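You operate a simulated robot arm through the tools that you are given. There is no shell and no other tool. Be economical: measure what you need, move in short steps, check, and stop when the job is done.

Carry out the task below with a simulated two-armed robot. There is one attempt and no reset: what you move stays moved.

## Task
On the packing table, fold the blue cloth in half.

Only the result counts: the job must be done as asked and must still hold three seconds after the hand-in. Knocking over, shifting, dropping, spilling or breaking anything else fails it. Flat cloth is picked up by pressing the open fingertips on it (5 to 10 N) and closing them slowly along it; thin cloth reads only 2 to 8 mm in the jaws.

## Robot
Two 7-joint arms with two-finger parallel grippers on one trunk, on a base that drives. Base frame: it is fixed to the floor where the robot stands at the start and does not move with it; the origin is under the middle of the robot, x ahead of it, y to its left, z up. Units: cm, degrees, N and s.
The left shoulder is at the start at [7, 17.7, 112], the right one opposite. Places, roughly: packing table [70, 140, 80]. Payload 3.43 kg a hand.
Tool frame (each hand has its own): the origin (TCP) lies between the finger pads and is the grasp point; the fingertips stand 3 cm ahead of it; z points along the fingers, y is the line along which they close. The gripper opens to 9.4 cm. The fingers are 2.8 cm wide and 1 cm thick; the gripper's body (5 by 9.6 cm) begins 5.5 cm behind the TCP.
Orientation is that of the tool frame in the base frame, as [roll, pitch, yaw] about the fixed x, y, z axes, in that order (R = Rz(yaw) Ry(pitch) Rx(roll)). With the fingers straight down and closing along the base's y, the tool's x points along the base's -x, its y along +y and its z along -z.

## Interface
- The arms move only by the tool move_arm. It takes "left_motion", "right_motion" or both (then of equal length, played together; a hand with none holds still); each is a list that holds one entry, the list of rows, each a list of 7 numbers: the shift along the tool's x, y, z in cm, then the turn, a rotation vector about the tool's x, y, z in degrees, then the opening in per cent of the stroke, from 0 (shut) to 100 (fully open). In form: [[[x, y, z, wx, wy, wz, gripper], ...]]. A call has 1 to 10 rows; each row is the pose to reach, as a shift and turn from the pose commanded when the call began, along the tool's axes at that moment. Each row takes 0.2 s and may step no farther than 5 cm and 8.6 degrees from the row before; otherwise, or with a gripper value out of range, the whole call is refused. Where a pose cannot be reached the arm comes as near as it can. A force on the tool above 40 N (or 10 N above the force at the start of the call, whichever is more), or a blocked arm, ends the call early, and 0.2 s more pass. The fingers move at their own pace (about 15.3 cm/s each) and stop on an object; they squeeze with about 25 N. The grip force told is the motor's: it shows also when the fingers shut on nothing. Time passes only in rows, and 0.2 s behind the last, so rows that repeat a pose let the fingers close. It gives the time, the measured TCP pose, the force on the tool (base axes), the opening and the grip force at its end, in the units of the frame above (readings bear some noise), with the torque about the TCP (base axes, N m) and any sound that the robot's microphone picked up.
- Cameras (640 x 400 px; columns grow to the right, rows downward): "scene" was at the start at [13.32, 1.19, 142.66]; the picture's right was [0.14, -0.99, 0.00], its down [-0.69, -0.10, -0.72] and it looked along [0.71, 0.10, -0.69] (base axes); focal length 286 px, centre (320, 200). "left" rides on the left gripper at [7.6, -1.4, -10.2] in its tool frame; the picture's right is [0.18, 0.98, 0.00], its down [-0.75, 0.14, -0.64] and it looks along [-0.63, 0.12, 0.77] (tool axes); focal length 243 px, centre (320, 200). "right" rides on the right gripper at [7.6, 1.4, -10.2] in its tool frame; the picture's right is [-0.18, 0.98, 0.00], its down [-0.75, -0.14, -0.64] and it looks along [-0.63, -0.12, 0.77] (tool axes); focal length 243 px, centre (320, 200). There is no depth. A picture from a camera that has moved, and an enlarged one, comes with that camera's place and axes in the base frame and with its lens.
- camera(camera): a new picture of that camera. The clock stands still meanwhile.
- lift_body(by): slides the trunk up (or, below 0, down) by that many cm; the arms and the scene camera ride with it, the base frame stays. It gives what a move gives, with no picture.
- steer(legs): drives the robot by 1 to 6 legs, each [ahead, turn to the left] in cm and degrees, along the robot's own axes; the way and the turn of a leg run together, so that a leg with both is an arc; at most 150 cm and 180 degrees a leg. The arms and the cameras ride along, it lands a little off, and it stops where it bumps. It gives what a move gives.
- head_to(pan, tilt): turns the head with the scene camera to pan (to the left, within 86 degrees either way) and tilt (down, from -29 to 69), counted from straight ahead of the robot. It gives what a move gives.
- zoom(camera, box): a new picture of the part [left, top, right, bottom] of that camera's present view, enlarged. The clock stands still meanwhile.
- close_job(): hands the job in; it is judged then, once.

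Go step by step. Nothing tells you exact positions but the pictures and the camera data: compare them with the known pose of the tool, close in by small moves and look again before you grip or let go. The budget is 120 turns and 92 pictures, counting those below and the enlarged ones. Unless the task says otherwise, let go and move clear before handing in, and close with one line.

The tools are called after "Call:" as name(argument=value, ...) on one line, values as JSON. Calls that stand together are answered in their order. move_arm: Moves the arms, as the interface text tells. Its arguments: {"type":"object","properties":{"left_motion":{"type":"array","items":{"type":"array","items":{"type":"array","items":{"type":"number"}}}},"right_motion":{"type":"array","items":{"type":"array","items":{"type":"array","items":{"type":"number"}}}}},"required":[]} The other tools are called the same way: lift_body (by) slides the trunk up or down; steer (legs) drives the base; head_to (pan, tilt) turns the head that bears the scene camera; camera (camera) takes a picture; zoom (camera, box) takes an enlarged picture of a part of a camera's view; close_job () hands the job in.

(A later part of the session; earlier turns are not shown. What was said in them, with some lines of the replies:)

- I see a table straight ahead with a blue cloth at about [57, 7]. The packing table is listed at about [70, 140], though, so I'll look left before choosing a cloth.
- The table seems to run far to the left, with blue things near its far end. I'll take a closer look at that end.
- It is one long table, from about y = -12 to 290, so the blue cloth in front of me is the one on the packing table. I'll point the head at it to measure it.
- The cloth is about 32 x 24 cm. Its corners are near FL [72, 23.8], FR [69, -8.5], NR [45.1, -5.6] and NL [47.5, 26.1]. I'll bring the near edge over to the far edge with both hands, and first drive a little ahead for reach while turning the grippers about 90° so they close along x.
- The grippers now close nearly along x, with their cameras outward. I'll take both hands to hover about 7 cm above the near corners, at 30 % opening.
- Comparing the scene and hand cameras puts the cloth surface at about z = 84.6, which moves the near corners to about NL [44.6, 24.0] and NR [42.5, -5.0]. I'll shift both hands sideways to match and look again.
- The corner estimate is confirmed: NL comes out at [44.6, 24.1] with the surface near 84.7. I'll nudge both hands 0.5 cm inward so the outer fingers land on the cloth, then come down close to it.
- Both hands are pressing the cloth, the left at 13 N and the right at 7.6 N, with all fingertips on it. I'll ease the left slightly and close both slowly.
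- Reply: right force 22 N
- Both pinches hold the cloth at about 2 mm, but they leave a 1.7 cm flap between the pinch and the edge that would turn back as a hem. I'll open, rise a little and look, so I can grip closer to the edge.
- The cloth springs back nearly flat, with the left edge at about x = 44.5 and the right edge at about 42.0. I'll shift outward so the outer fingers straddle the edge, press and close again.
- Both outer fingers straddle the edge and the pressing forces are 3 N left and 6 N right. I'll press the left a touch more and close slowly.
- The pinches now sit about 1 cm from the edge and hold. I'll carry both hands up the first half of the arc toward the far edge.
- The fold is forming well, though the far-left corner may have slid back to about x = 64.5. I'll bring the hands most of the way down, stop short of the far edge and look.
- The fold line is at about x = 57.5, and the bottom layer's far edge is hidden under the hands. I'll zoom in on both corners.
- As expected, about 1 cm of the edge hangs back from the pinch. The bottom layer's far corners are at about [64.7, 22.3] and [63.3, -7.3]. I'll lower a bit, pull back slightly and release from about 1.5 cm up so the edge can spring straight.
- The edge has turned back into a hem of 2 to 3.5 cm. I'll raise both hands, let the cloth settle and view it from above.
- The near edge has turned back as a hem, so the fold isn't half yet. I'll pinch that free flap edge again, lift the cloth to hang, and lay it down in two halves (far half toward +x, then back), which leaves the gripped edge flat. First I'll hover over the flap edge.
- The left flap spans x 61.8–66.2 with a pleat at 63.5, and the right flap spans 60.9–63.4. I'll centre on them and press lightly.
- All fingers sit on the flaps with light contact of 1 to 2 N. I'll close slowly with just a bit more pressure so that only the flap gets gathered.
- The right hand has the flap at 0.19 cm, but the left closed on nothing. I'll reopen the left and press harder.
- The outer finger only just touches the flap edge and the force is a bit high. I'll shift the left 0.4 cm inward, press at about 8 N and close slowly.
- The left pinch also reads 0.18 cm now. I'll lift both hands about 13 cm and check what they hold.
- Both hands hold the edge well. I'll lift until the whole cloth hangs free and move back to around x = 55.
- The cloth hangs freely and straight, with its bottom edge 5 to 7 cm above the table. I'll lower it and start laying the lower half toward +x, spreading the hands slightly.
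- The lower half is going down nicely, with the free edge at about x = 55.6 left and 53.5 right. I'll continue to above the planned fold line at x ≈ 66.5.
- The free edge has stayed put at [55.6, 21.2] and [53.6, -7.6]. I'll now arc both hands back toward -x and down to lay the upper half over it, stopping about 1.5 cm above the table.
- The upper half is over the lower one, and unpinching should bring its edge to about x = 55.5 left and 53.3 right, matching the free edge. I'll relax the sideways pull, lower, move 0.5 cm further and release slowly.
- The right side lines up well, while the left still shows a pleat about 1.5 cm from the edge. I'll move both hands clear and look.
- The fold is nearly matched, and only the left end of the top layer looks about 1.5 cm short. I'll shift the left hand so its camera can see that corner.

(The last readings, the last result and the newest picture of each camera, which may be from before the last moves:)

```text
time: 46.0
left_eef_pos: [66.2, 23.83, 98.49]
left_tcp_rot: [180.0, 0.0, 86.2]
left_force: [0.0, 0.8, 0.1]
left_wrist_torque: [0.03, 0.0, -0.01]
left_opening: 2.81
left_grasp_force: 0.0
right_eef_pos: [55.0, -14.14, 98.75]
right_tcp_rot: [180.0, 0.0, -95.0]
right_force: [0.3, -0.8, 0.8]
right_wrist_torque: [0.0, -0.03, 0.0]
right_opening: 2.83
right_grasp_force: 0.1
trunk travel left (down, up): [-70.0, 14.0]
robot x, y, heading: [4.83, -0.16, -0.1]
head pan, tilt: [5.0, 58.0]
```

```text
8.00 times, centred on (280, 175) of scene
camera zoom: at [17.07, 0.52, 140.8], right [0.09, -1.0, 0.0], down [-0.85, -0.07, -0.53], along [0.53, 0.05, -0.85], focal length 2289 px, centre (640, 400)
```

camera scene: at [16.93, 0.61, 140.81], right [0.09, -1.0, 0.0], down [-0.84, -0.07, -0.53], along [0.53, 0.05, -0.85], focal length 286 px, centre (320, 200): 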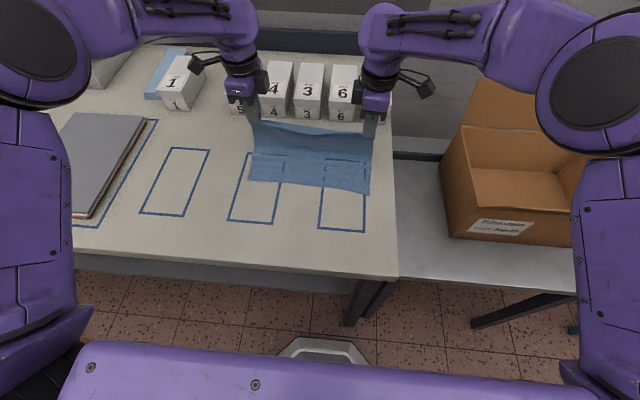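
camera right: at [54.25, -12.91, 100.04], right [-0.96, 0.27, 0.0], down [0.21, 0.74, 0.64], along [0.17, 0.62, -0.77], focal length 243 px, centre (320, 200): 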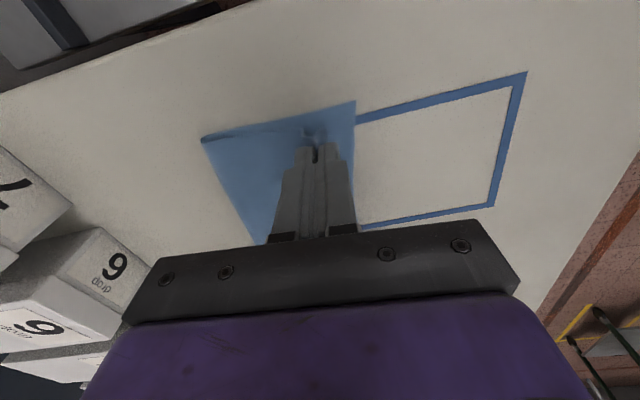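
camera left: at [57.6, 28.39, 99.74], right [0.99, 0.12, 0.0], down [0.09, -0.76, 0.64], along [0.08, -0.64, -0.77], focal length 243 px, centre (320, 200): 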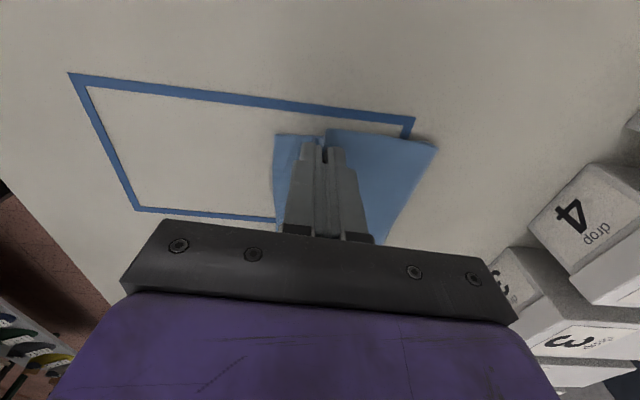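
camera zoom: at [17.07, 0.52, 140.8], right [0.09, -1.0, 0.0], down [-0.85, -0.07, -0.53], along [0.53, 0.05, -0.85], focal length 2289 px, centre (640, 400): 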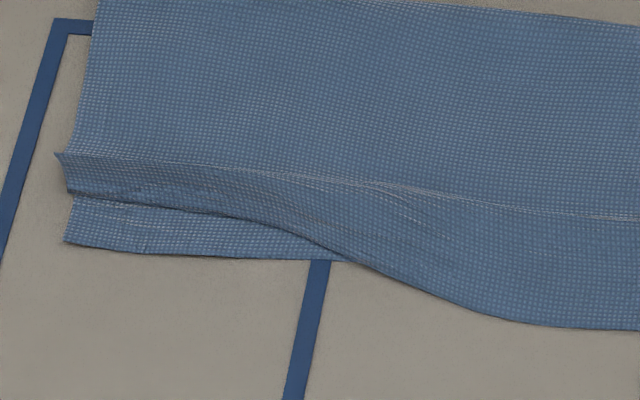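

On the left a standing pleat at x ≈ 57.7 holds about 2 cm of the top layer back. I'll close the left fingers, set them lightly just behind the pleat and sweep it toward the edge.

Call:
move_arm(left_motion=[[[-1.8, -2.3, 0, 0, 0, 0, 0], [-3.6, -4.6, 1, 0, 0, 0, 0], [-5.3, -6.97, 3, 0, 0, 0, 0], [-5.3, -6.97, 6, 0, 0, 0, 0], [-5.3, -6.97, 8.5, 0, 0, 0, 0], [-5.3, -6.97, 9.6, 0, 0, 0, 0], [-5.3, -6.97, 9.9, 0, 0, 0, 0], [-5.3, -6.97, 9.9, 0, 0, 0, 0]]])

Call:
zoom(camera="left", box=[200, 60, 440, 210])

```text
time: 47.8
left_eef_pos: [58.83, 19.06, 88.58]
left_tcp_rot: [179.9, 0.0, 86.3]
left_force: [-0.5, -0.6, 0.3]
left_wrist_torque: [0.0, 0.0, -0.01]
left_opening: 0.01
left_grasp_force: 25.4
right_eef_pos: [54.99, -13.96, 98.72]
right_tcp_rot: [-179.9, 0.1, -95.1]
right_force: [-0.9, 0.6, 0.8]
right_wrist_torque: [0.01, -0.03, 0.03]
right_opening: 2.8
right_grasp_force: 0.0
trunk travel left (down, up): [-70.0, 14.0]
robot x, y, heading: [4.7, -0.01, -0.1]
head pan, tilt: [5.0, 58.0]
```

```text
2.67 times, centred on (320, 135) of left
camera zoom: at [57.97, 26.69, 98.85], right [0.99, 0.12, 0.0], down [0.09, -0.76, 0.64], along [0.08, -0.64, -0.77], focal length 647 px, centre (320, 373)
```

zoom: 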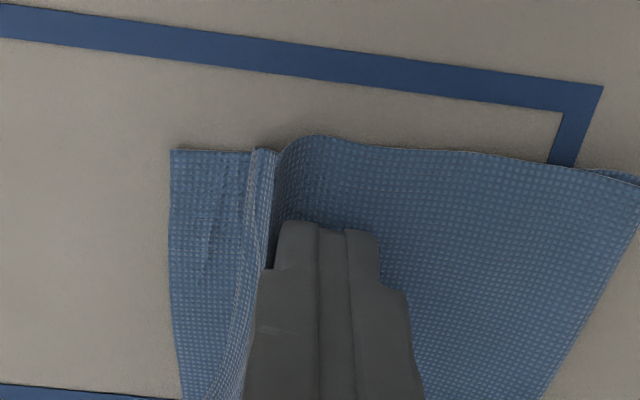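

The fingertips are just behind the pleat with almost no force. I'll sweep 1.8 cm toward the edge, rise and look.

Call:
move_arm(left_motion=[[[0, -0.4, 0.12, 0, 0, 0, 0], [0, -0.8, 0.15, 0, 0, 0, 0], [0, -1.2, 0.15, 0, 0, 0, 0], [0, -1.6, 0.15, 0, 0, 0, 0], [0, -1.9, 0.15, 0, 0, 0, 0], [0, -1.9, 0.15, 0, 0, 0, 0], [0, -1.9, -1, 0, 0, 0, 0], [0, -1.9, -3, 0, 0, 0, 0], [0, -0.5, -3.5, 0, 0, 0, 0]]])

Call:
zoom(camera="left", box=[200, 60, 440, 210])

Call:
zoom(camera="scene", box=[220, 130, 396, 240])

```text
time: 49.8
left_eef_pos: [58.43, 19.2, 92.02]
left_tcp_rot: [-179.9, 0.0, 86.1]
left_force: [0.2, -0.6, -0.5]
left_wrist_torque: [0.01, -0.01, 0.01]
left_opening: 0.0
left_grasp_force: 25.0
right_eef_pos: [55.09, -14.16, 98.63]
right_tcp_rot: [-180.0, -0.1, -95.0]
right_force: [0.3, 0.2, -0.4]
right_wrist_torque: [-0.01, 0.0, 0.03]
right_opening: 2.83
right_grasp_force: 0.0
trunk travel left (down, up): [-70.0, 14.0]
robot x, y, heading: [5.1, -0.03, 0.2]
head pan, tilt: [5.0, 58.0]
```

```text
2.67 times, centred on (320, 135) of left
camera zoom: at [57.55, 26.77, 102.37], right [0.99, 0.12, 0.0], down [0.09, -0.76, 0.64], along [0.08, -0.64, -0.77], focal length 647 px, centre (320, 373)
```

zoom: 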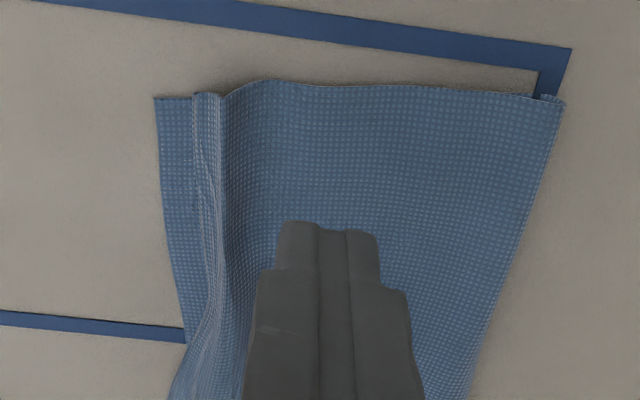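

```text
3.64 times, centred on (308, 185) of scene
camera zoom: at [17.14, 0.6, 140.79], right [0.09, -1.0, 0.0], down [-0.85, -0.07, -0.53], along [0.53, 0.05, -0.85], focal length 1041 px, centre (364, 254)
```

zoom: 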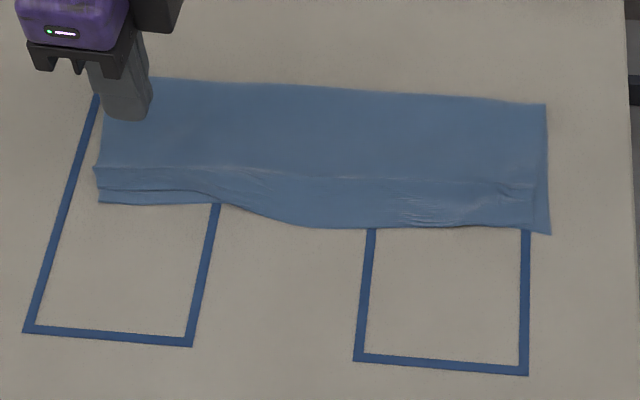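

The gap on the left is down to about 1 cm. I'll press the remaining pleat flat from above once, then move clear.

Call:
move_arm(left_motion=[[[0, -1.3, 0, 0, 0, 0, 0], [0, -2.4, 0.8, 0, 0, 0, 0], [0, -2.4, 2, 0, 0, 0, 0], [0, -2.4, 3, 0, 0, 0, 0], [0, -2.4, 3.6, 0, 0, 0, 0], [0, -2.4, 3.8, 0, 0, 0, 0], [0, -2.4, 3.8, 0, 0, 0, 0], [0, -2.4, 2, 0, 0, 0, 0], [0, -2.4, -2, 0, 0, 0, 0], [0, -2.4, -6, 0, 0, 0, 0]]])

Call:
move_arm(left_motion=[[[4, 0, 0, 0, 0, 0, 20], [8, 3, 0, 0, 0, 0, 20], [10, 6, 0, 0, 0, 0, 20], [10, 6, 0, 0, 0, 0, 20]]])

Call:
zoom(camera="scene", box=[220, 130, 396, 240])

Call:
camera(camera="left")

Call:
camera(camera="scene")

```text
time: 52.0
left_eef_pos: [55.77, 19.35, 98.13]
left_tcp_rot: [179.9, 0.0, 86.2]
left_force: [0.6, -0.2, 0.5]
left_wrist_torque: [0.04, -0.02, -0.01]
left_opening: 0.02
left_grasp_force: 24.7
right_eef_pos: [54.97, -14.06, 99.02]
right_tcp_rot: [-179.9, 0.0, -95.0]
right_force: [0.1, 0.1, -0.3]
right_wrist_torque: [-0.03, 0.0, -0.01]
right_opening: 2.82
right_grasp_force: 0.1
trunk travel left (down, up): [-70.0, 14.0]
robot x, y, heading: [5.13, -0.22, -0.4]
head pan, tilt: [5.0, 58.0]
```

```text
time: 53.0
left_eef_pos: [62.64, 28.85, 98.14]
left_tcp_rot: [179.9, 0.0, 86.2]
left_force: [-0.8, -0.7, -0.4]
left_wrist_torque: [0.02, -0.01, 0.0]
left_opening: 1.89
left_grasp_force: 0.0
right_eef_pos: [54.91, -14.08, 98.77]
right_tcp_rot: [-179.9, -0.1, -95.0]
right_force: [0.1, -0.3, -0.1]
right_wrist_torque: [0.01, -0.01, -0.03]
right_opening: 2.81
right_grasp_force: 0.1
trunk travel left (down, up): [-70.0, 14.0]
robot x, y, heading: [4.91, 0.08, -0.1]
head pan, tilt: [5.0, 58.0]
```

```text
3.64 times, centred on (308, 185) of scene
camera zoom: at [16.87, 0.63, 140.82], right [0.09, -1.0, 0.0], down [-0.84, -0.07, -0.53], along [0.53, 0.05, -0.85], focal length 1041 px, centre (364, 254)
```

zoom: 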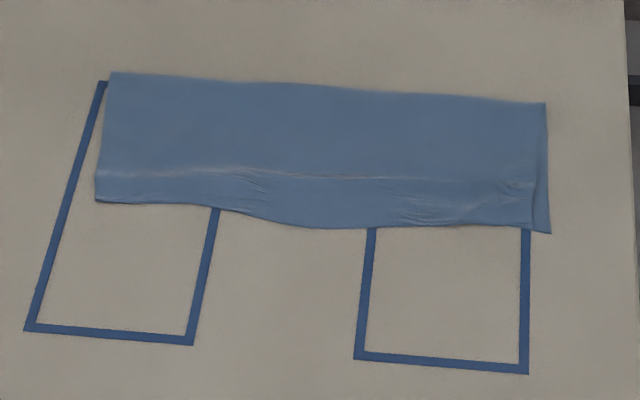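

```text
18 pictures are left
camera left: at [61.64, 36.49, 108.43], right [0.99, 0.12, 0.0], down [0.09, -0.76, 0.64], along [0.08, -0.64, -0.77], focal length 243 px, centre (320, 200)
```

left: 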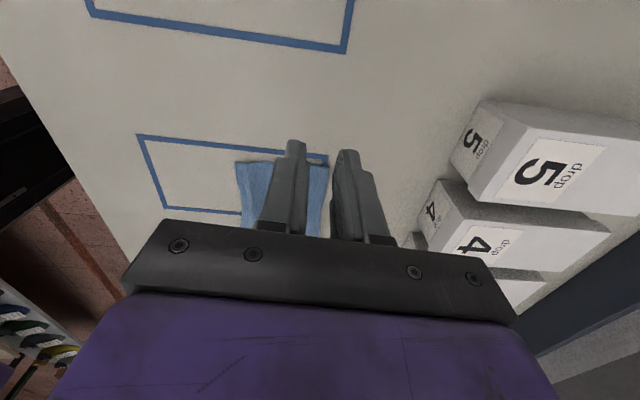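

```text
17 pictures are left
camera scene: at [16.87, 0.63, 140.82], right [0.09, -1.0, 0.0], down [-0.84, -0.07, -0.53], along [0.53, 0.05, -0.85], focal length 286 px, centre (320, 200)
```

scene: 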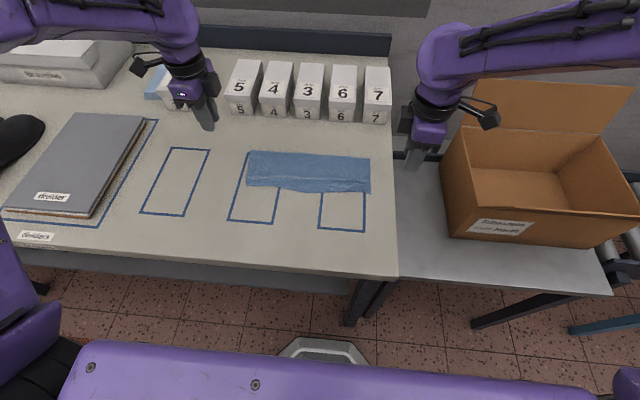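

The cloth lies folded in half with its edges matching to within about a centimetre. Both hands are clear and nothing else has moved, so I'm handing in.

Call:
close_job()

```text
The job is handed in.
```

The blue cloth on the packing table is folded in half, its edges matching to within about 1 cm, and I have handed the job in.
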